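You operate a simulated robot arm through the tools that you are given. There is no shell and no other tool. Be economical: measure what you need, move in short steps, check, and stop when the job is done.

Carry out the task below with a simulated robot arm. There is one attempt and no reset: what you move stays moved.

Task
Put the waste bottle on the top of the warm cabinet. Put the green jar from the counter under the pegboard on the yellow tape and the orange jar on the grey tray. Open the tape drawer, take the green tape from there floor and leave it on the right end of the back counter and shut the drawer again. Open the back cloths drawer, take the blue marker and put it inside floor and shut the drawer again. The order is free. Set down upright: waste bottle, jar.

It is judged by the outcome, as a careful person would: the job done as asked, and still so three seconds after it is handed in. It fails if anything else is knocked over, pushed out of place, dropped, spilled or broken. Flat cloth is picked up by pressing the open fingertips on it (5 to 10 N) and closing them slowly along it; thin cloth reads only 2 to 8 mm in the jaws.

Robot
A 6-joint arm with a two-finger gripper on a trunk, on a base that drives. Base frame: it is fixed to the floor where the robot stands at the start and does not move with it; the origin is under the middle of the robot, x ahead of it, y to its left, z up; the surface under the hand at the start is at about z = 0.9. Units: m, rad, N and s.
With the tool pointing down near the work surface it reaches from about 0.18 to 0.82 m from the robot's upright axis, wherever it stands. Its first joint turns from -2.897 to 2.897 rad. Places, roughly: back cloths drawer [0.5, 0.2, 0.7]; back cloths drawer floor [0.6, 0.2, 0.7]; blue marker [0.75, 1.75, 1]; green tape (7x7x3 cm) [0.5, -0.7, 0.7]; grey tray (20x13x3 cm) [0.6, -0.1, 0.9]; jar [0.5, 0, 1]; right end of the back counter [0.6, -1.3, 0.9]; tape drawer [0.5, -0.8, 0.7]; top of the warm cabinet [-0.5, 4.1, 1.2]; waste bottle [0.5, 0.25, 1]; yellow tape (8x8x3 cm) [0.8, 0.3, 0.9]. Payload 1.66 kg.
Tool frame: the origin (TCP) lies between the finger pads and is the grasp point; the fingertips stand 0.016 m ahead of it; z points along the fingers, y is the line along which they close. Largest opening 0.111 m; the body of the gripper starts 0.104 m behind the TCP.
Orientation is that of the tool frame in the base frame, as [roll, pitch, yaw] about the fixed x, y, z axes, in that order (R = Rz(yaw) Ry(pitch) Rx(roll)). With the fingers straight down and closing along the base's y, the tool's x points along the base's -x, its y along +y and its z along -z.

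Tools
- The arm moves only by the tool servo_tool. Its argument "steps" is a list of rows, each a list of 7 numbers: the shift along the tool's x, y, z in m, then the turn, a rotation vector about the tool's x, y, z in rad, then the gripper command, from -1 (shut) to 1 (fully open), values between in proportion. In form: [[tx, ty, tz, wx, wy, wz, fingers], ...]. A call has 1 to 8 rows; each row is the pose to reach, as a shift and turn from the pose commanded when the call began, along the tool's axes at that moment. Each row takes 0.2 s and may step no farther than 0.05 m and 0.15 rad from the row before; otherwise, or with a gripper value out of range, the whole call is refused. Where a pose cannot be reached the arm comes as near as it can. A force on the tool above 40 N (or 10 N above the force at the start of the call, whichever is more), or a blocked arm, ends the call early, and 0.2 s more pass. Each finger halts on what it meets, pressing with about 32 N; the grip force reading is that of the motor and also rises with nothing between the fingers. The clock runs only during rows and for 0.2 s after the last one: add rows that repeat a pose to give the fingers time. It gives the time, the measured TCP pose, the force on the tool (base axes), the opening and the grip force at its end, in the units of the frame above (readings bear some noise), with the torque about the TCP (base axes, N m) and any sound that the robot's microphone picked up.
- Cameras (640 x 400 px; columns grow to the right, rows downward): "scene" is now at [0.0367, 0.1401, 1.4308]; the picture's right is [-0.61, -0.80, 0.00], its down [-0.63, 0.48, -0.61] and it looks along [0.49, -0.37, -0.79] (base axes); focal length 214 px, centre (320, 200). "wrist" rides on the gripper at [0.07, 0.014, -0.143] in the tool frame; the picture's right is [-0.19, 0.98, 0.00], its down [-0.87, -0.17, -0.47] and it looks along [-0.46, -0.09, 0.88] (tool axes); focal length 230 px, centre (320, 200).
- capture(camera): a new picture of that camera. It takes no simulated time.
- lift_body(by): slides the trunk up (or, below 0, down) by that many m; the arm and the scene camera ride with it, the base frame stays. It gives what a move gives, with no picture.
- base_move(legs): drives the robot by 1 to 6 legs, each [ahead, left, turn to the left] in m, m and rad, along the robot's own axes; the way and the turn of a leg run together, so that a leg with both is an arc; at most 1.5 m and 3.142 rad a leg. The arm and the cameras ride along, it lands a little off, and it stops where it bumps. It gives what a move gives.
- head_to(pan, tilt): turns the head with the scene camera to pan (to the left, within 2.094 rad either way) and tilt (down, from -0.506 to 1.204), counted from straight ahead of the robot. It gives what a move gives.
- locate(camera, pixels): for up to 12 pixels [column, row] of the newest picture of that camera ("zoom" is the newest enlarged one), the place [x, y, z] in the base frame of the surface seen there, good to about 0.003 m, but the place of the scene camera against the robot may be out by one fixed shift of up to 0.012 m in any direction. It takes no simulated time.
- zoom(camera, box): a new picture of the part [left, top, right, bottom] of that camera's present view, enlarged. It takes no simulated time.
- job_done(): hands the job in; it is judged then, once.

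Go step by step. Measure first, check grasps and placings, and put right what went wrong. The budget is 138 turns and 150 pictures, counting those below and the enlarged ones. Unless the task says otherwise, let go and move clear before handing in, and close with one line.

The tools are called after "Emit:" as a command line: name --pt "numbers of a row" for each row, then --argument value for the rest, lists and objects as JSON in quotes. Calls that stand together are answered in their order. servo_tool: Moves the arm, as the interface text tells. Its arguments: {"type":"object","properties":{"steps":{"type":"array"}},"required":["steps"]} The other tools are called the same way: lift_body (by) slides the trunk up or down; base_move (legs) drives the base; head_to (pan, tilt) turns the head that bears the scene camera; capture (camera) takes a picture; locate (camera, pixels) gives the place of the surface under pixels of a picture; zoom (camera, box) takes an enlarged picture of a part of a camera's view; job_done () hands the job in.

At the start:

```text
clock: 0.0
eef_pos: [0.3185, -0.3152, 1.1767]
orientation: [3.141, -0.001, -3.141]
contact_force: [-0.3, 0.1, 0.4]
torque: [0.01, 0.0, -0.02]
grip_width: 0.111
grasp_force: 0.0
trunk travel left (down, up): [-0.025, 0.565]
robot x, y, heading: [0.0028, 0.0017, 0.006]
head pan, tilt: [-0.651, 0.911]
```

scene: 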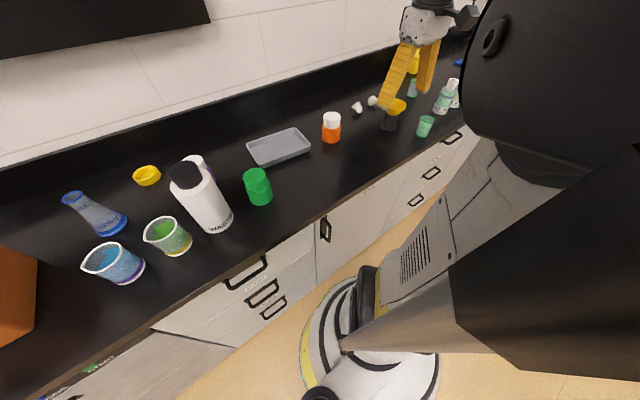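
wrist: 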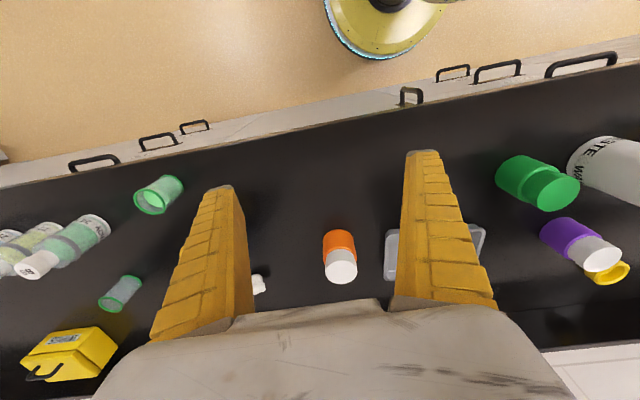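

The scene picture shows the green jar at about (258,187), orange jar (331,128), grey tray (278,147), yellow tape (147,176) and waste bottle (203,197). I measure them first.

Emit:
locate --camera "scene" --pixels '[[256, 173], [260, 198], [331, 117], [331, 135], [278, 147], [248, 143], [309, 146], [147, 168], [147, 183], [185, 173], [215, 225], [195, 160]]'

Emit:
zoom --camera "scene" --box '[120, 100, 360, 250]'

Emit:
zoom --camera "scene" --box '[340, 40, 480, 220]'

```text
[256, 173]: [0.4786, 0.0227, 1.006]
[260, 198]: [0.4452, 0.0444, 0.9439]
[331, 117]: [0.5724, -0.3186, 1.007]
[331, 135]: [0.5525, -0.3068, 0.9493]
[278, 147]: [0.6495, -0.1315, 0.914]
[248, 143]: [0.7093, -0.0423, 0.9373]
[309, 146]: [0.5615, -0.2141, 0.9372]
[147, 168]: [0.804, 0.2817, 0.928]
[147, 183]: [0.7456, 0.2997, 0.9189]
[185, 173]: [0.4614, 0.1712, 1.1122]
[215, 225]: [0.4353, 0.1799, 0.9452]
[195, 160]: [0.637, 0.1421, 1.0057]
```

```text
2.67 times, centred on (240, 175) of scene
```

zoom: 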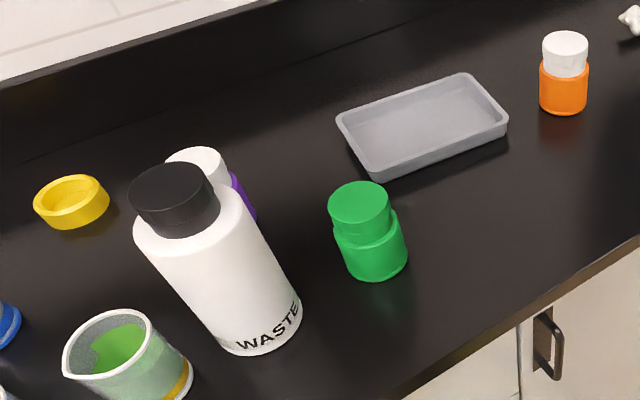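

```text
2.22 times, centred on (410, 130) of scene
```

zoom: 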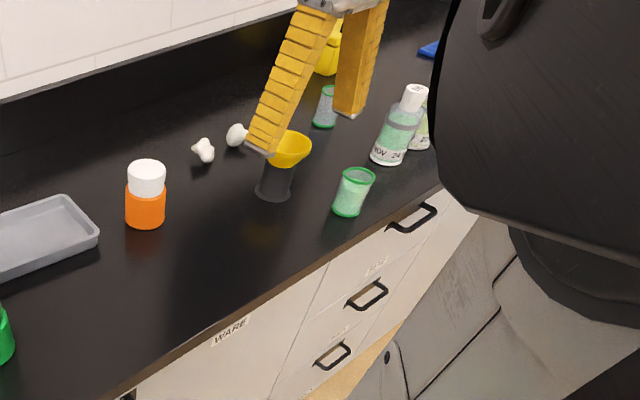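

The near objects are measured; I look around to find the pegboard, drawers, marker and cabinet.

Emit:
head_to --pan 0.0 --tilt 0.2

Emit:
capture --camera "scene"

Emit:
head_to --pan 1.2 --tilt 0.4

Emit:
capture --camera "scene"

Emit:
head_to --pan 2.05 --tilt 0.3

Emit:
capture --camera "scene"

Emit:
head_to --pan -1.2 --tilt 0.4

Emit:
capture --camera "scene"

```text
clock: 1.1
eef_pos: [0.3181, -0.3146, 1.1772]
orientation: [-3.141, 0.0, 3.141]
contact_force: [0.1, -0.6, 0.1]
torque: [-0.03, 0.0, 0.04]
grip_width: 0.1107
grasp_force: 0.0
trunk travel left (down, up): [-0.025, 0.565]
robot x, y, heading: [0.0016, -0.0001, -0.004]
head pan, tilt: [0.0, 0.201]
```

```text
145 pictures are left
```

scene: 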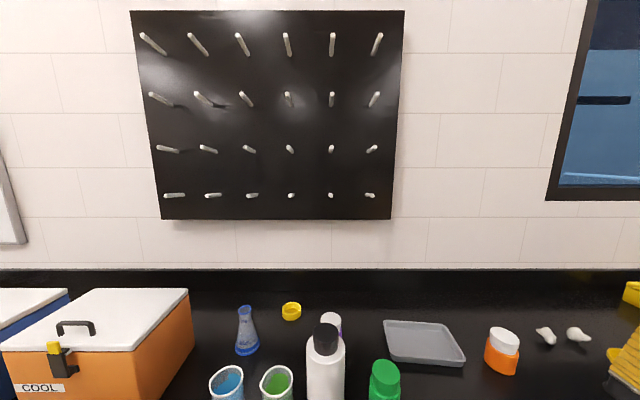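

```text
clock: 2.5
eef_pos: [0.3184, -0.3153, 1.1763]
orientation: [-3.141, 0.001, 3.14]
contact_force: [0.6, 0.3, -1.3]
torque: [0.0, -0.03, 0.01]
grip_width: 0.111
grasp_force: 0.0
trunk travel left (down, up): [-0.025, 0.565]
robot x, y, heading: [-0.0022, -0.003, -0.002]
head pan, tilt: [1.201, 0.4]
```

```text
144 pictures are left
```

scene: 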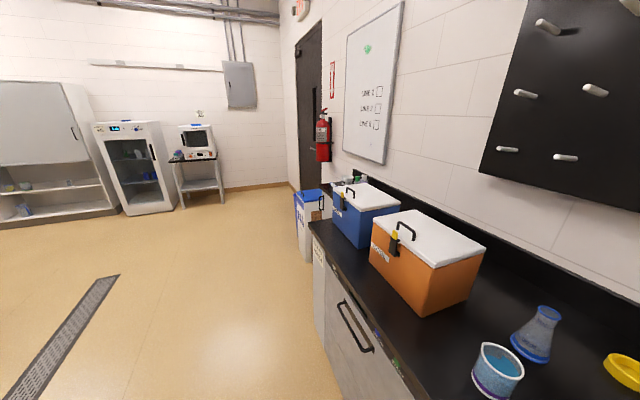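

```text
clock: 3.6
eef_pos: [0.3178, -0.3147, 1.1776]
orientation: [-3.141, 0.0, -3.141]
contact_force: [-0.4, 0.3, -0.2]
torque: [-0.02, -0.01, 0.01]
grip_width: 0.1111
grasp_force: 0.1
trunk travel left (down, up): [-0.025, 0.565]
robot x, y, heading: [0.003, -0.0043, -0.004]
head pan, tilt: [2.051, 0.3]
```

```text
143 pictures are left
```

scene: 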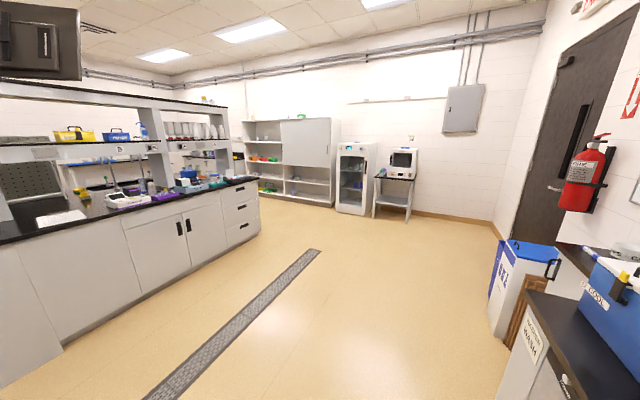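

```text
clock: 6.4
eef_pos: [0.3174, -0.3139, 1.1768]
orientation: [3.141, -0.001, -3.141]
contact_force: [0.4, 1.1, 0.2]
torque: [0.01, 0.03, -0.01]
grip_width: 0.111
grasp_force: 0.1
trunk travel left (down, up): [-0.025, 0.565]
robot x, y, heading: [-0.001, 0.0022, 0.004]
head pan, tilt: [-1.201, 0.4]
```

```text
142 pictures are left
```

scene: 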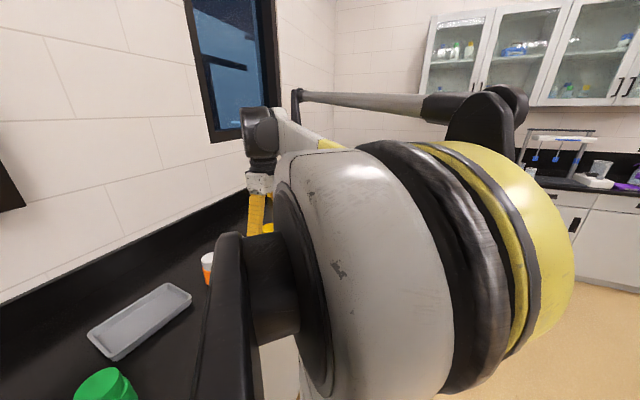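

The warm cabinet seems to be the glass-door one at left far; pegboard is straight ahead. Now I check the orange jar with the wrist camera (340,255).

Emit:
locate --camera "wrist" --pixels '[[341, 254], [341, 278], [338, 235], [258, 284], [534, 168], [550, 205], [595, 155], [450, 230], [300, 250], [360, 215]]'

Emit:
head_to --pan -0.4 --tilt 0.7

Emit:
capture --camera "scene"

```text
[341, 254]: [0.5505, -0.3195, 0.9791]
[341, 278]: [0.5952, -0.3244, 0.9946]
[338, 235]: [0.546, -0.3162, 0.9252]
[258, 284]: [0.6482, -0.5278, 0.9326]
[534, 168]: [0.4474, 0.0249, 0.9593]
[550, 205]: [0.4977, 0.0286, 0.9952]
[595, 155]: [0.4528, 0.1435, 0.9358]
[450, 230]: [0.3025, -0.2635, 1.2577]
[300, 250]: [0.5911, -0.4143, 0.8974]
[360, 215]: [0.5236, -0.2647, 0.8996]
```

```text
clock: 7.5
eef_pos: [0.3181, -0.3143, 1.177]
orientation: [-3.142, 0.0, 3.141]
contact_force: [0.5, -0.2, 0.3]
torque: [0.01, 0.03, 0.0]
grip_width: 0.1105
grasp_force: 0.0
trunk travel left (down, up): [-0.025, 0.565]
robot x, y, heading: [-0.0001, -0.0013, -0.005]
head pan, tilt: [-0.4, 0.7]
```

```text
141 pictures are left
```

scene: 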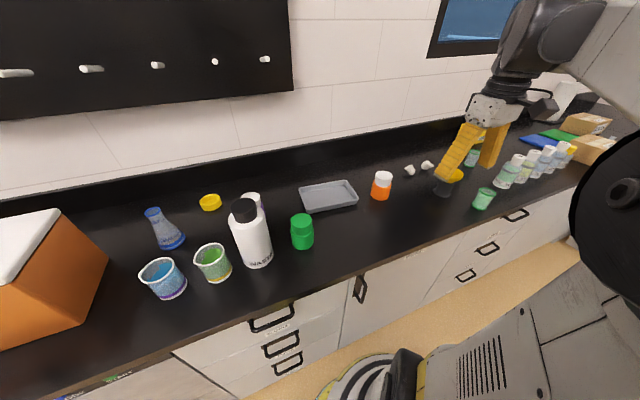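

Orange jar centre ≈ (0.571,-0.319), counter z≈0.898. I locate the tray corners and move over the jar.

Emit:
locate --camera "scene" --pixels '[[300, 188], [347, 181], [357, 203], [311, 212], [328, 197], [382, 176], [450, 173], [448, 188], [410, 170], [210, 202]]'

Emit:
servo_tool --pt "-0.05 0 0 0 0 0 0.6" --pt "-0.1 -0.001 0 0 0 0 0.6" --pt "-0.15 -0.002 0 0 0 0 0.6" --pt "-0.2 -0.003 0 0 0 0 0.6" --pt "-0.253 -0.004 0 0 0 0 0.6" --pt "-0.253 -0.004 0.05 0 0 0 0.6" --pt "-0.253 -0.004 0.09 0 0 0 0.6"

Emit:
capture --camera "wrist"

```text
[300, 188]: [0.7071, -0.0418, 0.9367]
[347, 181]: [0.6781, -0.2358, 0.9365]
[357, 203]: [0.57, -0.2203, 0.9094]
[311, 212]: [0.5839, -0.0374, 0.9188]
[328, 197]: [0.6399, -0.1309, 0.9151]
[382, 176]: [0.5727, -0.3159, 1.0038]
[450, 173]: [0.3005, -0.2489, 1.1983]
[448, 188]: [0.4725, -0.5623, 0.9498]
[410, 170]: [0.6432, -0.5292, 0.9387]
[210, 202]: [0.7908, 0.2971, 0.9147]
```

```text
refused: row 5 steps farther than a row can; nothing moved
```

```text
140 pictures are left
```

wrist: 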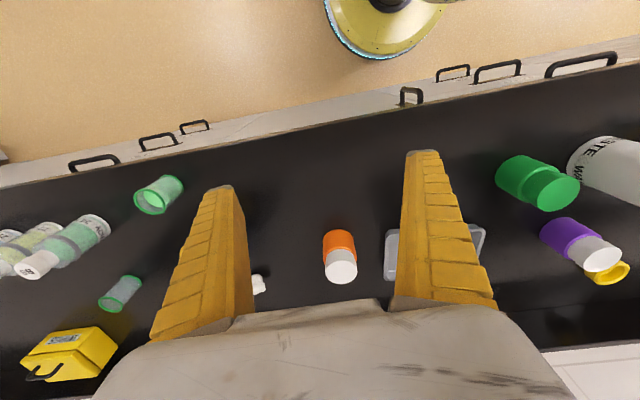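

Emit:
servo_tool --pt "-0.048 0 0 0 0 0 0.6" --pt "-0.096 -0.001 0 0 0 0 0.6" --pt "-0.144 -0.002 0 0 0 0 0.6" --pt "-0.192 -0.003 0 0 0 0 0.6" --pt "-0.225 -0.004 0 0 0 0 0.6" --pt "-0.253 -0.005 0.03 0 0 0 0.6" --pt "-0.253 -0.005 0.07 0 0 0 0.6"

Emit:
capture --camera "wrist"

Emit:
capture --camera "scene"

```text
clock: 9.1
eef_pos: [0.5727, -0.3173, 1.1068]
orientation: [-3.14, -0.002, 3.141]
contact_force: [-0.2, 0.1, -0.8]
torque: [-0.01, 0.03, 0.01]
grip_width: 0.09
grasp_force: 0.9
trunk travel left (down, up): [-0.025, 0.565]
robot x, y, heading: [0.0001, 0.0001, 0.001]
head pan, tilt: [-0.4, 0.7]
```

```text
139 pictures are left
```

wrist: 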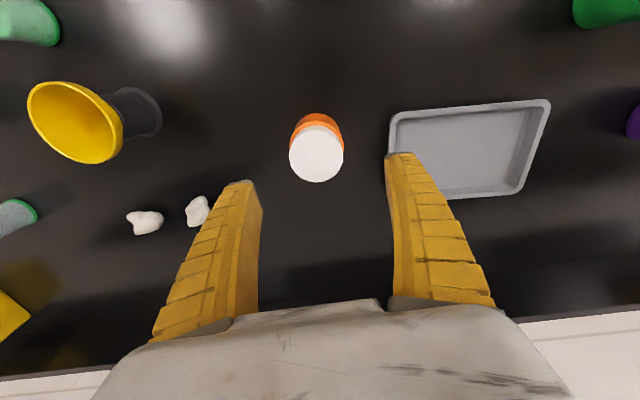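

```text
138 pictures are left
```

scene: 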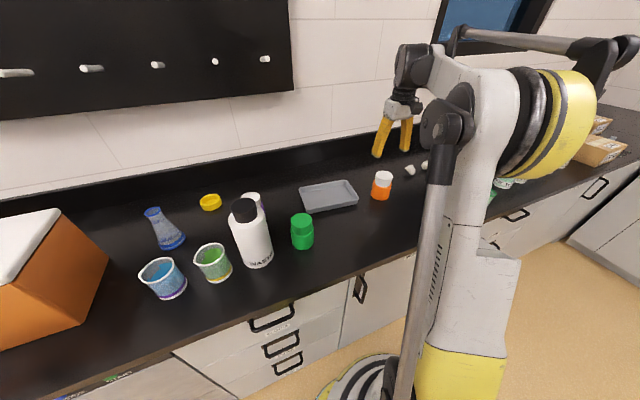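

The wrist view shows the white cap at (316,155) between the fingers. I check its exact place and the tray.

Emit:
locate --camera "wrist" --pixels '[[316, 132], [316, 155], [316, 178], [292, 155], [341, 155], [470, 150], [392, 115], [546, 102], [521, 193], [440, 196]]'

```text
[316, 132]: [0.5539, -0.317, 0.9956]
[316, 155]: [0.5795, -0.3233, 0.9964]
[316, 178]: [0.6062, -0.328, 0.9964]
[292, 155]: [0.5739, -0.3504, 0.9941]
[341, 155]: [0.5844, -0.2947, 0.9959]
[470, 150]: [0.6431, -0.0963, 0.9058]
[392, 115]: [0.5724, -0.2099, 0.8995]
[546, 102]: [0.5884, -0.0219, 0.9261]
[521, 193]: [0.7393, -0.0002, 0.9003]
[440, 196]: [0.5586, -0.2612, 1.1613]
```

Cap centre by the wrist camera is (0.579,-0.323), top z 0.996. I descend and grasp at z≈0.945.

Emit:
servo_tool --pt "-0.0065 -0.006 0.03 0 0 0 0.6" --pt "-0.0065 -0.006 0.075 0 0 0 0.6" --pt "-0.0065 -0.006 0.12 0 0 0 0.6" --pt "-0.0065 -0.006 0.16 0 0 0 0.6" --pt "-0.0065 -0.006 0.16 0 0 0 0.2" --pt "-0.0065 -0.006 0.16 0 0 0 -0.3" --pt "-0.0065 -0.006 0.16 0 0 0 -0.3"

Emit:
capture --camera "wrist"

```text
clock: 10.7
eef_pos: [0.5772, -0.3212, 0.9487]
orientation: [3.141, 0.001, -3.142]
contact_force: [0.0, 1.0, -0.2]
torque: [0.0, -0.02, 0.0]
grip_width: 0.0665
grasp_force: 32.0
trunk travel left (down, up): [-0.025, 0.565]
robot x, y, heading: [-0.0009, -0.0007, 0.001]
head pan, tilt: [-0.4, 0.7]
```

```text
137 pictures are left
```

wrist: 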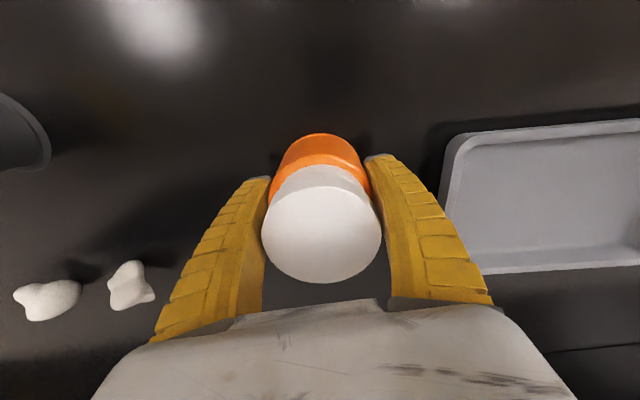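

The jar is gripped (0.0665 m). I lift it 8 cm and carry it above the tray centre (0.640,-0.133).

Emit:
servo_tool --pt "0 0 -0.04 0 0 0 -0.3" --pt "0 0 -0.08 0 0 0 -0.3" --pt "-0.015 0.045 -0.08 0 0 0 -0.3" --pt "-0.03 0.09 -0.08 0 0 0 -0.3" --pt "-0.045 0.135 -0.08 0 0 0 -0.3" --pt "-0.06 0.18 -0.08 0 0 0 -0.3" --pt "-0.063 0.188 -0.05 0 0 0 -0.3" --pt "-0.063 0.188 -0.03 0 0 0 -0.3"

Emit:
capture --camera "wrist"

Emit:
capture --camera "scene"

```text
clock: 12.5
eef_pos: [0.6399, -0.1359, 0.9732]
orientation: [3.141, 0.0, -3.141]
contact_force: [-0.1, 0.2, -1.1]
torque: [-0.02, 0.0, -0.01]
grip_width: 0.0669
grasp_force: 31.7
trunk travel left (down, up): [-0.025, 0.565]
robot x, y, heading: [0.0006, -0.0012, 0.0]
head pan, tilt: [-0.4, 0.7]
```

```text
136 pictures are left
```

wrist: 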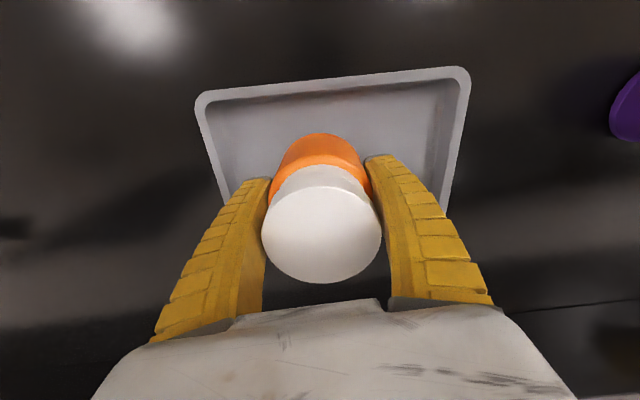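

```text
135 pictures are left
```

scene: 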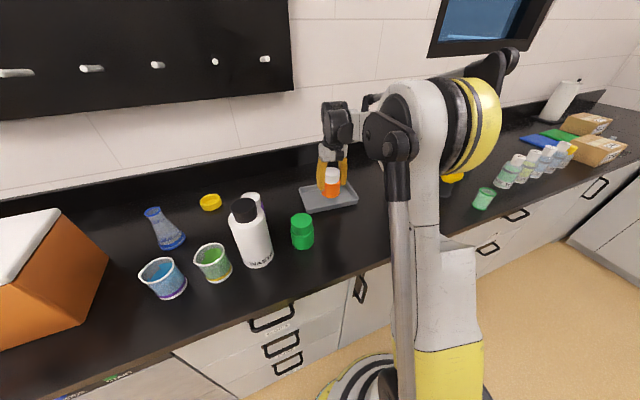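

The jar is over the tray middle. I lower it gently 16 mm, release, and rise.

Emit:
servo_tool --pt "0 0 0.008 0 0 0 -0.3" --pt "0 0 0.014 0 0 0 -0.3" --pt "0 0 0.016 0 0 0 -0.3" --pt "0 0 0.016 0 0 0 0.35" --pt "0 0 0.016 0 0 0 0.6" --pt "0 0 -0.03 0 0 0 0.6" --pt "0 0 -0.08 0 0 0 0.6" --pt "0 0 -0.13 0 0 0 0.6"

Emit:
capture --camera "wrist"

```text
clock: 14.3
eef_pos: [0.6399, -0.1367, 1.1069]
orientation: [3.141, 0.002, -3.141]
contact_force: [-0.1, 0.4, -0.5]
torque: [0.03, 0.01, 0.01]
grip_width: 0.0901
grasp_force: 0.8
trunk travel left (down, up): [-0.025, 0.565]
robot x, y, heading: [-0.0013, -0.0031, 0.004]
head pan, tilt: [-0.4, 0.7]
```

```text
134 pictures are left
```

wrist: 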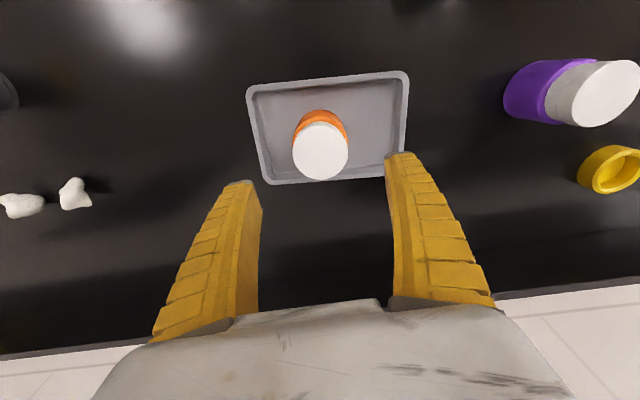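

The orange jar stands in the tray (320,150). Now I move above the green jar and look.

Emit:
servo_tool --pt "0.03 0.03 0 0 0 0 0.6" --pt "0.06 0.06 0 0 0 0 0.6" --pt "0.09 0.09 0 0 0 0 0.6" --pt "0.12 0.12 0 0 0 0 0.6" --pt "0.155 0.15 0 0 0 0 0.6"

Emit:
capture --camera "wrist"

```text
clock: 15.5
eef_pos: [0.486, 0.0145, 1.104]
orientation: [-3.141, 0.0, -3.14]
contact_force: [0.5, -0.2, 0.3]
torque: [0.01, 0.0, 0.01]
grip_width: 0.0899
grasp_force: 1.2
trunk travel left (down, up): [-0.025, 0.565]
robot x, y, heading: [-0.0004, -0.0011, 0.002]
head pan, tilt: [-0.4, 0.7]
```

```text
133 pictures are left
```

wrist: 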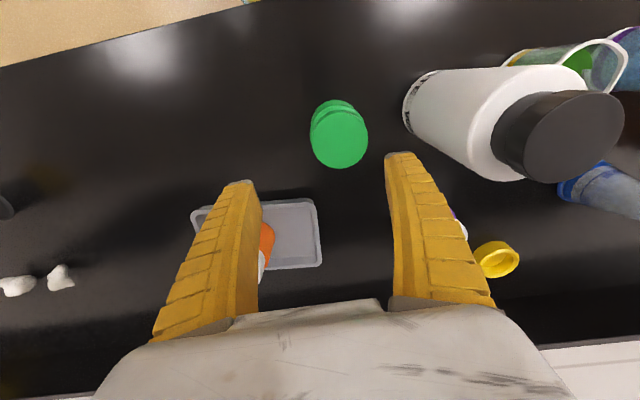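

Emit:
locate --camera "wrist" --pixels '[[339, 140], [339, 115], [340, 163], [312, 138], [365, 138], [440, 120], [408, 110], [500, 260], [483, 255], [517, 258], [497, 276]]'

```text
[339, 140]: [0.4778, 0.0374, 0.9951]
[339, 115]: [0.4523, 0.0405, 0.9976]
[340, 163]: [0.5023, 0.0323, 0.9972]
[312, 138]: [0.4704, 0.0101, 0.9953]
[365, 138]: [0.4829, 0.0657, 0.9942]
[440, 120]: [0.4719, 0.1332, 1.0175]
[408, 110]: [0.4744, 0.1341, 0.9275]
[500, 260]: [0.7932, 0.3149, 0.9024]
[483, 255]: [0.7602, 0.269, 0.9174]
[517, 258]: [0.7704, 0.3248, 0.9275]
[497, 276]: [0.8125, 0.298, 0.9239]
```

Green cap centre is (0.4775,0.037). I correct, descend and grasp at z≈0.947.

Emit:
servo_tool --pt "0.0085 0.0215 0.03 0 0 0 0.6" --pt "0.0085 0.0215 0.075 0 0 0 0.6" --pt "0.0085 0.0215 0.12 0 0 0 0.6" --pt "0.0085 0.0215 0.157 0 0 0 0.6" --pt "0.0085 0.0215 0.157 0 0 0 0.2" --pt "0.0085 0.0215 0.157 0 0 0 -0.3" --pt "0.0085 0.0215 0.157 0 0 0 -0.3"

Emit:
capture --camera "wrist"

```text
clock: 17.1
eef_pos: [0.478, 0.0319, 0.9501]
orientation: [-3.141, 0.0, 3.141]
contact_force: [-1.2, -0.1, -0.1]
torque: [0.0, -0.04, 0.01]
grip_width: 0.0668
grasp_force: 32.3
trunk travel left (down, up): [-0.025, 0.565]
robot x, y, heading: [0.0009, 0.0, 0.001]
head pan, tilt: [-0.4, 0.7]
```

```text
132 pictures are left
```

wrist: 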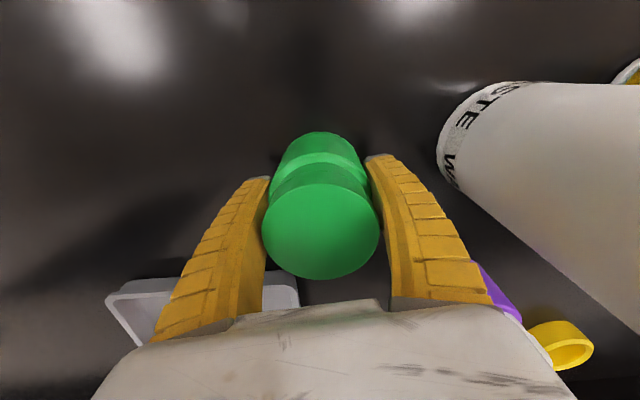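

The green jar is held. The yellow tape lies just past reach (0.84 m), so I lift the jar high and drive left about 0.25 m.

Emit:
servo_tool --pt "0 0 -0.05 0 0 0 -0.3" --pt "0 0 -0.1 0 0 0 -0.3" --pt "0 0 -0.15 0 0 0 -0.3" --pt "0 0 -0.19 0 0 0 -0.3"

Emit:
lift_body --by 0.1

Emit:
base_move --legs '[[0, 0.25, 0]]'

Emit:
capture --camera "wrist"

Emit:
capture --camera "scene"

```text
clock: 18.1
eef_pos: [0.4779, 0.0354, 1.1414]
orientation: [-3.141, -0.001, 3.141]
contact_force: [-0.9, 0.2, -0.3]
torque: [0.0, 0.02, -0.02]
grip_width: 0.0664
grasp_force: 32.4
trunk travel left (down, up): [-0.025, 0.565]
robot x, y, heading: [-0.0027, 0.0037, -0.003]
head pan, tilt: [-0.4, 0.7]
```

```text
clock: 19.5
eef_pos: [0.4789, 0.0361, 1.2406]
orientation: [3.141, 0.0, 3.141]
contact_force: [-0.9, 0.8, -1.4]
torque: [0.05, 0.03, -0.03]
grip_width: 0.0667
grasp_force: 32.0
trunk travel left (down, up): [-0.125, 0.465]
robot x, y, heading: [-0.001, 0.0038, -0.003]
head pan, tilt: [-0.4, 0.7]
```

```text
clock: 21.3
eef_pos: [0.4784, 0.2854, 1.2407]
orientation: [-3.141, -0.001, -3.141]
contact_force: [0.2, 0.9, 0.0]
torque: [-0.07, 0.02, 0.04]
grip_width: 0.0667
grasp_force: 32.5
trunk travel left (down, up): [-0.125, 0.465]
robot x, y, heading: [0.0019, 0.2513, -0.003]
head pan, tilt: [-0.4, 0.7]
```

```text
131 pictures are left
```

wrist: 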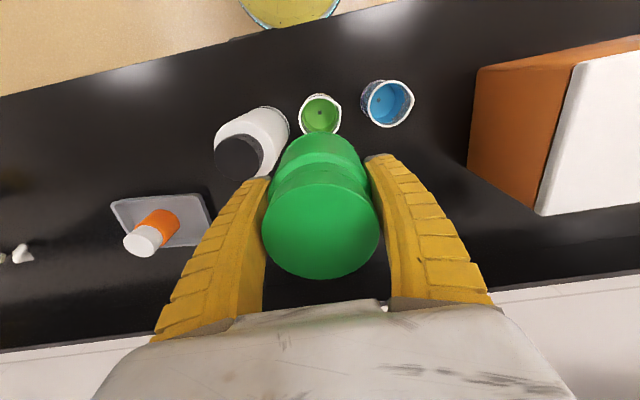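

```text
130 pictures are left
```

scene: 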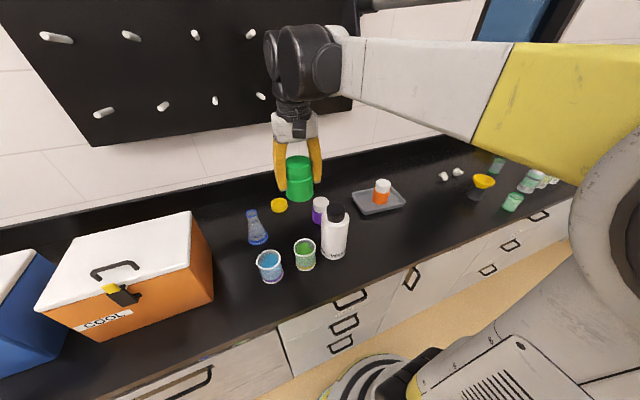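

The tape is visible at scene (279,205). I check the pegs' place before reaching toward the wall, and measure the tape.

Emit:
locate --camera "scene" --pixels '[[279, 199], [279, 205], [271, 206], [287, 206], [279, 211], [103, 113], [162, 108], [214, 101], [95, 145], [60, 38], [320, 203], [250, 230]]'

Emit:
zoom --camera "scene" --box '[220, 160, 360, 270]'

```text
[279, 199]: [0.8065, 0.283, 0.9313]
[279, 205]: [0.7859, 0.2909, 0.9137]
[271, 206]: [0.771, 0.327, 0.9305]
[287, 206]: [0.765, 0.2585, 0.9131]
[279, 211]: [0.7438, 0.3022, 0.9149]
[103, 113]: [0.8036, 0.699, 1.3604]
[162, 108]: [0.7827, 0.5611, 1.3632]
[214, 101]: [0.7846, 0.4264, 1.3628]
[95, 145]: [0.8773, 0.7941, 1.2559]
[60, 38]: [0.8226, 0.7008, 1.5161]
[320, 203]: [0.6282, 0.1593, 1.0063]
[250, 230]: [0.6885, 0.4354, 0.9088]
```

```text
3.64 times, centred on (290, 215) of scene
```

zoom: 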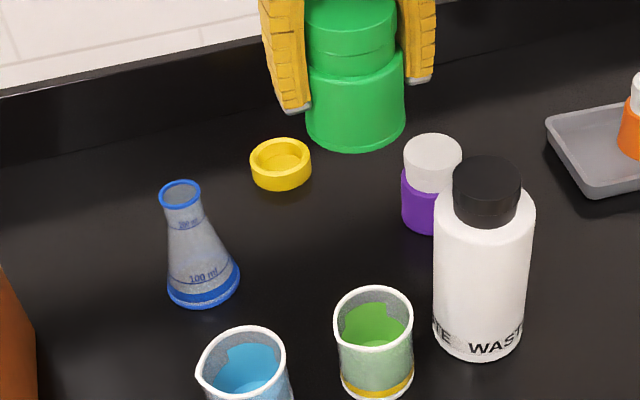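

The lowest pegs are at z≈1.36 with tips at x≈0.78, right above the tape. I measure how tall my wrist is above the TCP.

Emit:
capture --camera "scene"

Emit:
locate --camera "scene" --pixels '[[272, 35], [300, 30], [300, 70], [295, 100], [295, 125], [330, 70], [345, 60], [345, 95], [265, 65], [330, 28], [260, 96], [249, 34]]'

Emit:
zoom --camera "scene" --box '[220, 0, 420, 210]'

```text
128 pictures are left
```

scene: 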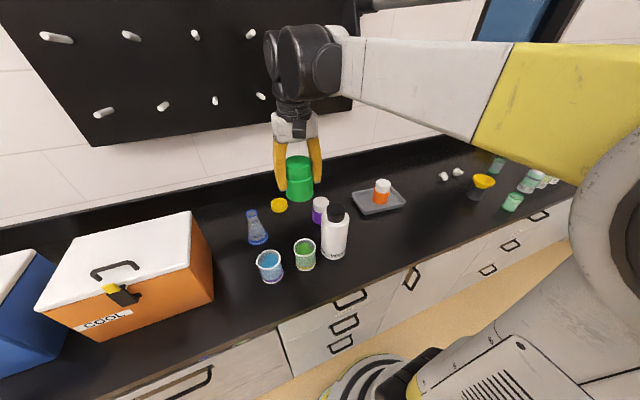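

```text
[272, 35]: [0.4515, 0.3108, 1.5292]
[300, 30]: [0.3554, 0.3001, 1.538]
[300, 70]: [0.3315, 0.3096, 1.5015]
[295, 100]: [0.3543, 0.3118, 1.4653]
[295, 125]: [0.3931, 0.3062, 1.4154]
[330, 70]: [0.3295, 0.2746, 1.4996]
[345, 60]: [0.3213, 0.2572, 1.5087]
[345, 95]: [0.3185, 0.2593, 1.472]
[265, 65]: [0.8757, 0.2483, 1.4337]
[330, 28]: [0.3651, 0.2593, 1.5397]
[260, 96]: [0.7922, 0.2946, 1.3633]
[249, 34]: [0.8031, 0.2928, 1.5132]
```

```text
1.90 times, centred on (320, 105) of scene
```

zoom: 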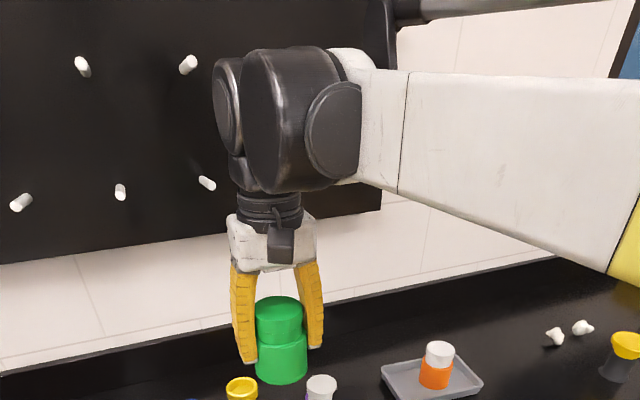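

The wrist top is about 0.31 m above the TCP, so with TCP ≈0.98 it passes under the pegs. I go to x≈0.62 first, then look.

Emit:
servo_tool --pt "-0.05 0.003 0 0 0 0 -0.3" --pt "-0.1 0.006 0 0 0 0 -0.3" --pt "-0.14 0.008 0 0 0 0 -0.3" --pt "-0.14 0.008 0.05 0 0 0 -0.3" --pt "-0.14 0.008 0.1 0 0 0 -0.3"

Emit:
capture --camera "wrist"

Emit:
capture --camera "scene"

```text
clock: 22.5
eef_pos: [0.6188, 0.2932, 1.1401]
orientation: [-3.14, 0.0, 3.141]
contact_force: [0.4, -0.3, -1.4]
torque: [0.0, -0.01, 0.03]
grip_width: 0.0664
grasp_force: 32.0
trunk travel left (down, up): [-0.125, 0.465]
robot x, y, heading: [0.0009, 0.251, 0.001]
head pan, tilt: [-0.4, 0.7]
```

```text
126 pictures are left
```

wrist: 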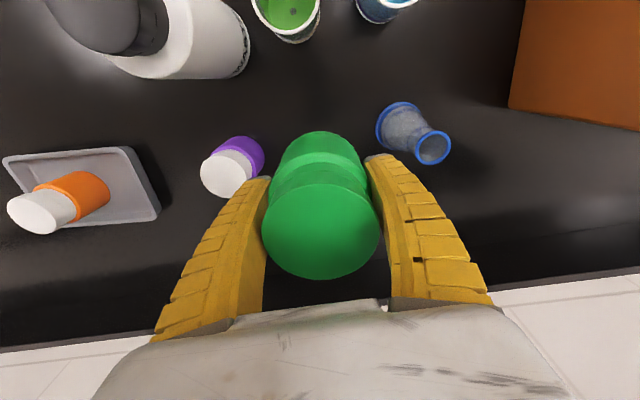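

```text
125 pictures are left
```

scene: 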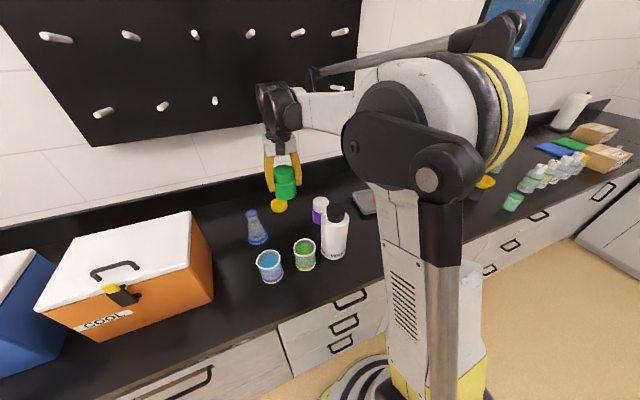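

The tape is hidden from the wrist camera; the scene camera sees it at (279,206). I locate it, the linkage rod at (330,70), the jar's side and the wrist, to judge clearances.

Emit:
locate --camera "scene" --pixels '[[330, 72], [313, 78], [400, 60], [270, 95], [295, 110], [270, 85], [285, 175], [285, 190], [272, 207], [279, 211], [287, 207], [320, 110]]'

Emit:
zoom --camera "scene" --box '[230, 70, 360, 230]'

```text
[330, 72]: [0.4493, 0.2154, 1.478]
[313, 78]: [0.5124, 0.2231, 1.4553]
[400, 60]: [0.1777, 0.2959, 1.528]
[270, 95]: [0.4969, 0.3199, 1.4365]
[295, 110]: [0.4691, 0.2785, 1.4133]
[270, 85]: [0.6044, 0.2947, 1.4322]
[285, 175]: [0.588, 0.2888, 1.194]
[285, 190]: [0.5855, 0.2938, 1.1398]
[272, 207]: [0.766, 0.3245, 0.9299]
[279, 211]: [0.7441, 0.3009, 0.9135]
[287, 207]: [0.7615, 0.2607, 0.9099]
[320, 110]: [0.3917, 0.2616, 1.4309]
```

```text
2.50 times, centred on (295, 150) of scene
```

zoom: 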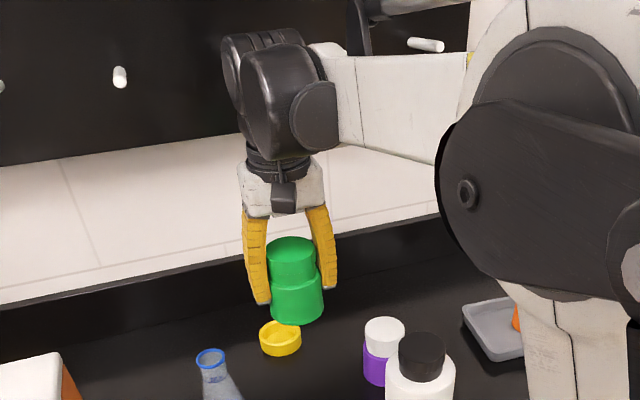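

Clearances are fine: corridor between purple jar (y<0.19) and flask (y>0.39). Tape centre ≈ (0.783,0.296). I descend to z≈1.0, then go forward under the pegs.

Emit:
servo_tool --pt "0 0 0.05 0 0 0 -0.3" --pt "0 0 0.1 0 0 0 -0.3" --pt "0 0.001 0.14 0 0 0 -0.3" --pt "-0.04 0.003 0.14 0 0 0 -0.3" --pt "-0.08 0.003 0.14 0 0 0 -0.3" --pt "-0.12 0.003 0.14 0 0 0 -0.3" --pt "-0.15 0.003 0.14 0 0 0 -0.3"

Emit:
capture --camera "scene"

Emit:
zoom --camera "scene" --box '[220, 110, 360, 230]'

Emit:
capture --camera "wrist"

```text
clock: 24.1
eef_pos: [0.767, 0.2947, 0.9994]
orientation: [3.141, 0.0, -3.141]
contact_force: [0.0, -0.7, -0.6]
torque: [-0.03, 0.01, 0.0]
grip_width: 0.0667
grasp_force: 32.1
trunk travel left (down, up): [-0.125, 0.465]
robot x, y, heading: [-0.0005, 0.2535, 0.005]
head pan, tilt: [-0.4, 0.7]
```

```text
123 pictures are left
```

scene: 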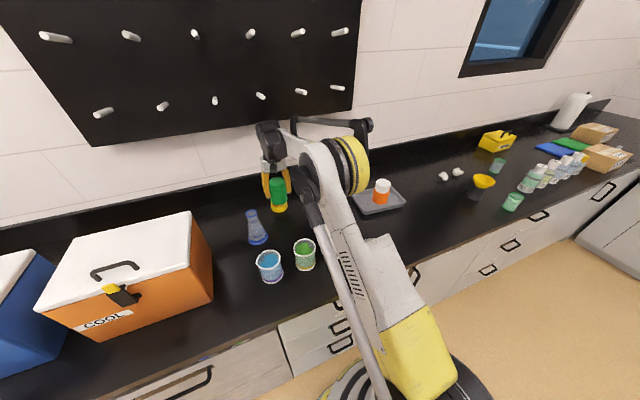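

```text
3.33 times, centred on (290, 170) of scene
```

zoom: 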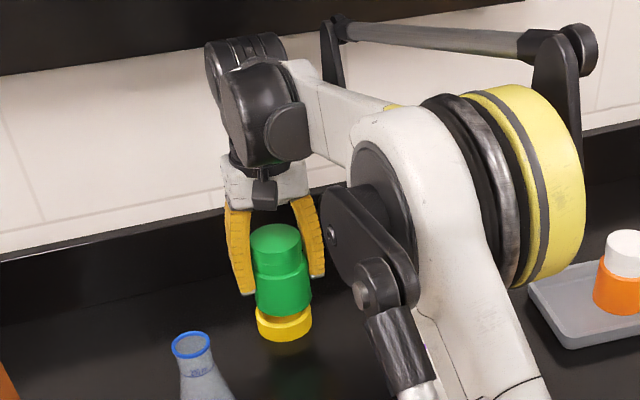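

```text
121 pictures are left
```

wrist: 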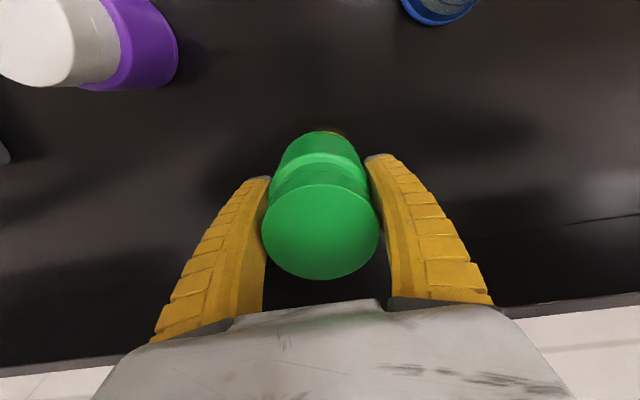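

In the zoom the jar (256–312) and tape (256–312) are laterally aligned. I locate front surfaces for the depth comparison.

Emit:
locate --camera "zoom" --pixels '[[284, 300], [284, 310], [284, 330], [284, 335], [262, 295], [306, 295], [260, 325], [308, 325], [275, 238]]'

```text
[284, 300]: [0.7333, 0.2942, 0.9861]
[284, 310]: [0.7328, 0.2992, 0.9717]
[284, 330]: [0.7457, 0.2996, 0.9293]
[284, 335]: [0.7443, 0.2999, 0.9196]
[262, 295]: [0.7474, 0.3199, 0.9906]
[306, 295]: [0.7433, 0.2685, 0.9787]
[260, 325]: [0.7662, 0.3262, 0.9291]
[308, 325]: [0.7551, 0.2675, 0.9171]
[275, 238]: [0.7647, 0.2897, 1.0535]
```

The tape centre is 18 mm further ahead than the jar. I shift that, then lower onto the tape.

Emit:
servo_tool --pt "-0.01 0.001 0 0 0 0 -0.3" --pt "-0.018 0.002 0 0 0 0 -0.3" --pt "-0.018 0.002 0.01 0 0 0 -0.3" --pt "-0.018 0.002 0.016 0 0 0 -0.3" --pt "-0.018 0.002 0.018 0 0 0 -0.3"

Emit:
zoom --camera "scene" --box '[220, 110, 360, 230]'

Emit:
locate --camera "zoom" --pixels '[[284, 300], [284, 310], [284, 330], [284, 335]]'

```text
clock: 25.3
eef_pos: [0.7856, 0.2978, 0.982]
orientation: [3.141, 0.0, -3.141]
contact_force: [-0.9, -0.3, -1.4]
torque: [0.01, -0.02, -0.05]
grip_width: 0.0667
grasp_force: 32.3
trunk travel left (down, up): [-0.125, 0.465]
robot x, y, heading: [-0.0002, 0.2481, 0.005]
head pan, tilt: [-0.4, 0.7]
```

```text
3.33 times, centred on (290, 170) of scene
```

zoom: 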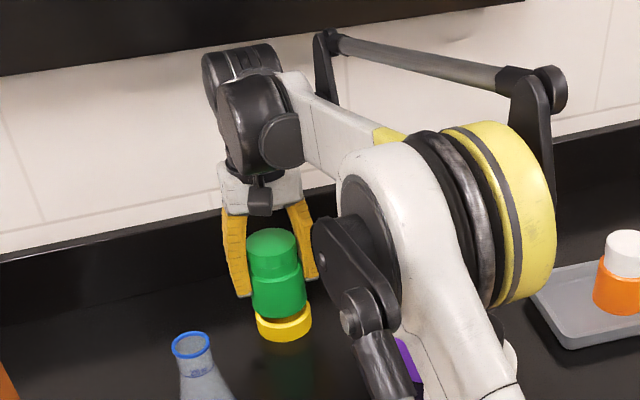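

```text
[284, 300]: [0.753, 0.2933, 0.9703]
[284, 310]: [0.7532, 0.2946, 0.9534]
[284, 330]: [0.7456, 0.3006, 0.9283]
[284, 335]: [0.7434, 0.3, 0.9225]
```

The jar now sits about 6 zoom-px left of the tape (278 vs 284), so I shift 6 mm in −y and check again.

Emit:
servo_tool --pt "0 -0.003 0 0 0 0 -0.3" --pt "0 -0.006 0 0 0 0 -0.3"

Emit:
zoom --camera "scene" --box '[250, 150, 310, 220]'

```text
clock: 25.9
eef_pos: [0.787, 0.2906, 0.9836]
orientation: [3.141, 0.001, -3.141]
contact_force: [-0.2, 0.8, -0.6]
torque: [-0.01, 0.0, -0.01]
grip_width: 0.0666
grasp_force: 31.7
trunk travel left (down, up): [-0.125, 0.465]
robot x, y, heading: [-0.0015, 0.2464, 0.002]
head pan, tilt: [-0.4, 0.7]
```

```text
5.71 times, centred on (280, 185) of scene
```

zoom: 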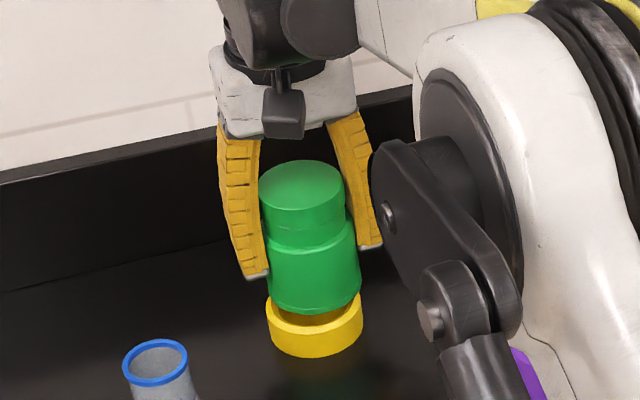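

Columns now agree (jar 313, tape 314). I lower in small steps watching the force.

Emit:
servo_tool --pt "0 0 0.002 0 0 0 -0.3" --pt "0 0 0.004 0 0 0 -0.3" --pt "0 0 0.005 0 0 0 -0.3"

Emit:
zoom --camera "scene" --box '[250, 150, 310, 220]'

```text
clock: 26.7
eef_pos: [0.7871, 0.2907, 0.9778]
orientation: [-3.141, 0.0, -3.141]
contact_force: [0.4, 0.1, -0.6]
torque: [0.0, 0.0, 0.02]
grip_width: 0.0667
grasp_force: 32.4
trunk travel left (down, up): [-0.125, 0.465]
robot x, y, heading: [0.0013, 0.2501, 0.002]
head pan, tilt: [-0.4, 0.7]
```

```text
5.71 times, centred on (280, 185) of scene
```

zoom: 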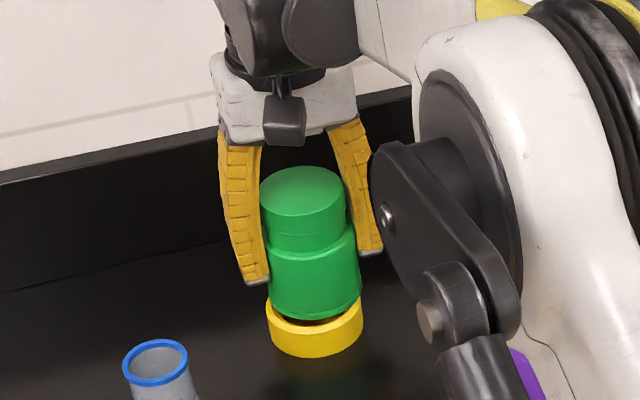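

Emit:
servo_tool --pt "0 0 0.002 0 0 0 -0.3" --pt "0 0 0.003 0 0 0 -0.3" --pt "0 0 0.004 0 0 0 -0.3"

Emit:
zoom --camera "scene" --box '[250, 150, 310, 220]'

Emit:
locate --camera "zoom" --pixels '[[315, 290], [315, 312], [315, 330], [315, 345], [300, 380], [360, 305]]'

```text
clock: 27.5
eef_pos: [0.7863, 0.2922, 0.9736]
orientation: [-3.141, -0.001, 3.14]
contact_force: [0.1, 0.6, -1.2]
torque: [0.0, 0.0, 0.0]
grip_width: 0.0666
grasp_force: 31.6
trunk travel left (down, up): [-0.125, 0.465]
robot x, y, heading: [0.001, 0.2502, -0.002]
head pan, tilt: [-0.4, 0.7]
```

```text
5.71 times, centred on (280, 185) of scene
```

zoom: 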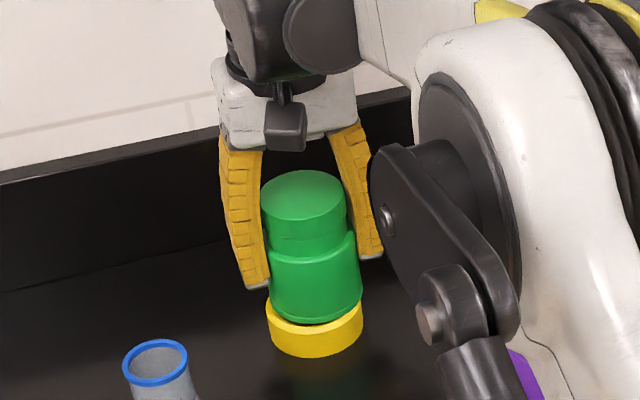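

```text
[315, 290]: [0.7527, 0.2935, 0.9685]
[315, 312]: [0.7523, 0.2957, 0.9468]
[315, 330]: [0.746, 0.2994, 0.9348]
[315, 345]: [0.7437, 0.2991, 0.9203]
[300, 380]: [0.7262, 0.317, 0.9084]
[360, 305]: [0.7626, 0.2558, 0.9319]
```

Emit:
servo_tool --pt "0 0 0.001 0 0 0 -0.3" --pt "0 0 0.002 0 0 0 -0.3" --pt "0 0 0.003 0 0 0 -0.3"

Emit:
zoom --camera "scene" --box '[250, 150, 310, 220]'

```text
clock: 28.3
eef_pos: [0.7848, 0.292, 0.973]
orientation: [-3.141, 0.001, 3.142]
contact_force: [8.3, -4.1, 27.0]
torque: [-0.11, 0.03, 0.0]
grip_width: 0.0671
grasp_force: 32.1
trunk travel left (down, up): [-0.125, 0.465]
robot x, y, heading: [0.0014, 0.2506, -0.001]
head pan, tilt: [-0.4, 0.7]
```

```text
5.71 times, centred on (280, 185) of scene
```

zoom: 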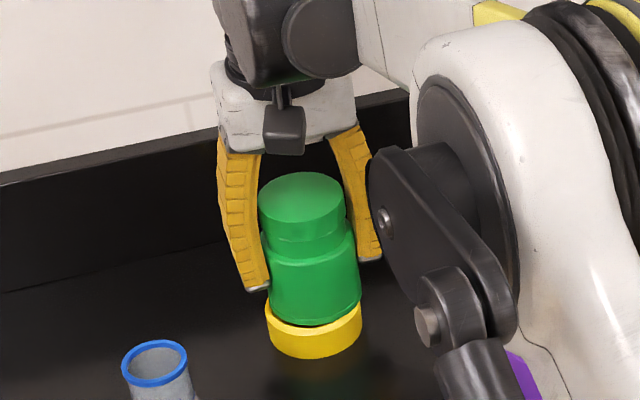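

Contact (27 N). I ease up 1.5 mm, open the fingers, then back straight out along −x at low height to stay clear of the pegs.

Emit:
servo_tool --pt "0 0 -0.0015 0 0 0 -0.3" --pt "0 0 -0.0015 0 0 0 0.3" --pt "0 0 -0.0015 0 0 0 0.75" --pt "0 0 -0.0015 0 0 0 0.75" --pt "0.03 0 -0.0015 0 0 0 0.75" --pt "0.07 0 -0.0015 0 0 0 0.75" --pt "0.11 0 -0.003 0 0 0 0.75" --pt "0.14 0 -0.01 0 0 0 0.75"

Emit:
zoom --camera "scene" --box '[220, 130, 340, 230]'

Emit:
capture --camera "wrist"

```text
clock: 30.1
eef_pos: [0.645, 0.2935, 0.98]
orientation: [-3.141, -0.001, -3.141]
contact_force: [0.1, 0.0, -0.2]
torque: [0.02, -0.02, -0.01]
grip_width: 0.0979
grasp_force: 0.1
trunk travel left (down, up): [-0.125, 0.465]
robot x, y, heading: [0.0006, 0.2499, -0.003]
head pan, tilt: [-0.4, 0.7]
```

```text
4.00 times, centred on (280, 180) of scene
```

zoom: 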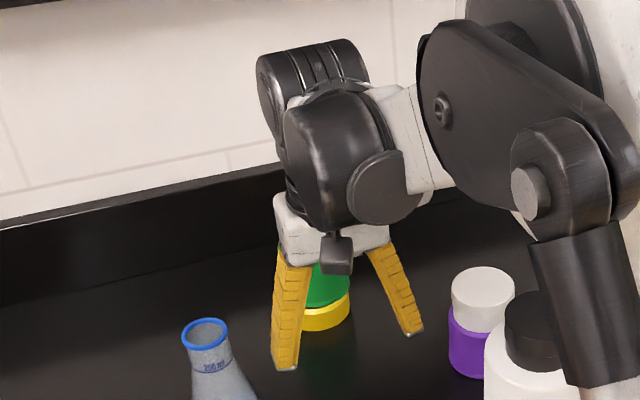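

```text
114 pictures are left
```

wrist: 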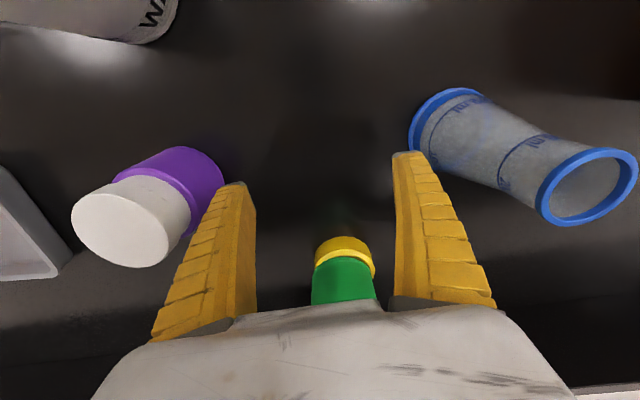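

The green jar stands on the yellow tape. I rise and move back for a view of the waste bottle.

Emit:
servo_tool --pt "0 0 -0.05 0 0 0 0.75" --pt "0 0 -0.1 0 0 0 0.75" --pt "0 0 -0.15 0 0 0 0.75" --pt "0.02 -0.01 -0.2 0 0 0 1.0" --pt "0.05 -0.04 -0.22 0 0 0 1.0" --pt "0.09 -0.07 -0.24 0 0 0 1.0" --pt "0.13 -0.09 -0.26 0 0 0 1.0" --pt "0.17 -0.11 -0.27 0 0 0 1.0"

Emit:
capture --camera "wrist"

Emit:
capture --camera "scene"

```text
refused: row 4 steps farther than a row can; nothing moved
```

```text
113 pictures are left
```

wrist: 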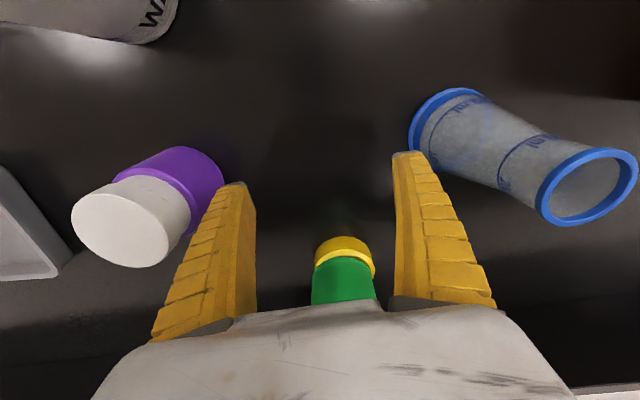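

```text
112 pictures are left
```

scene: 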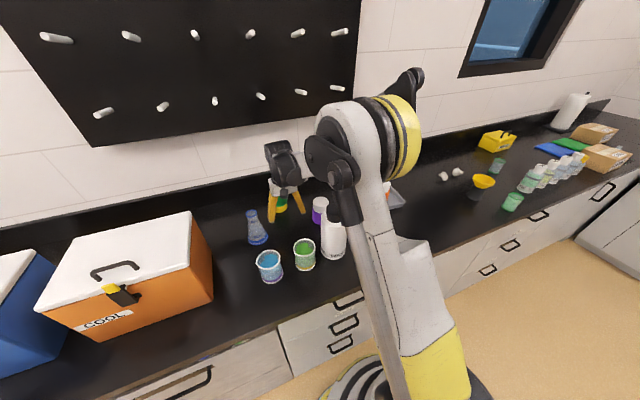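

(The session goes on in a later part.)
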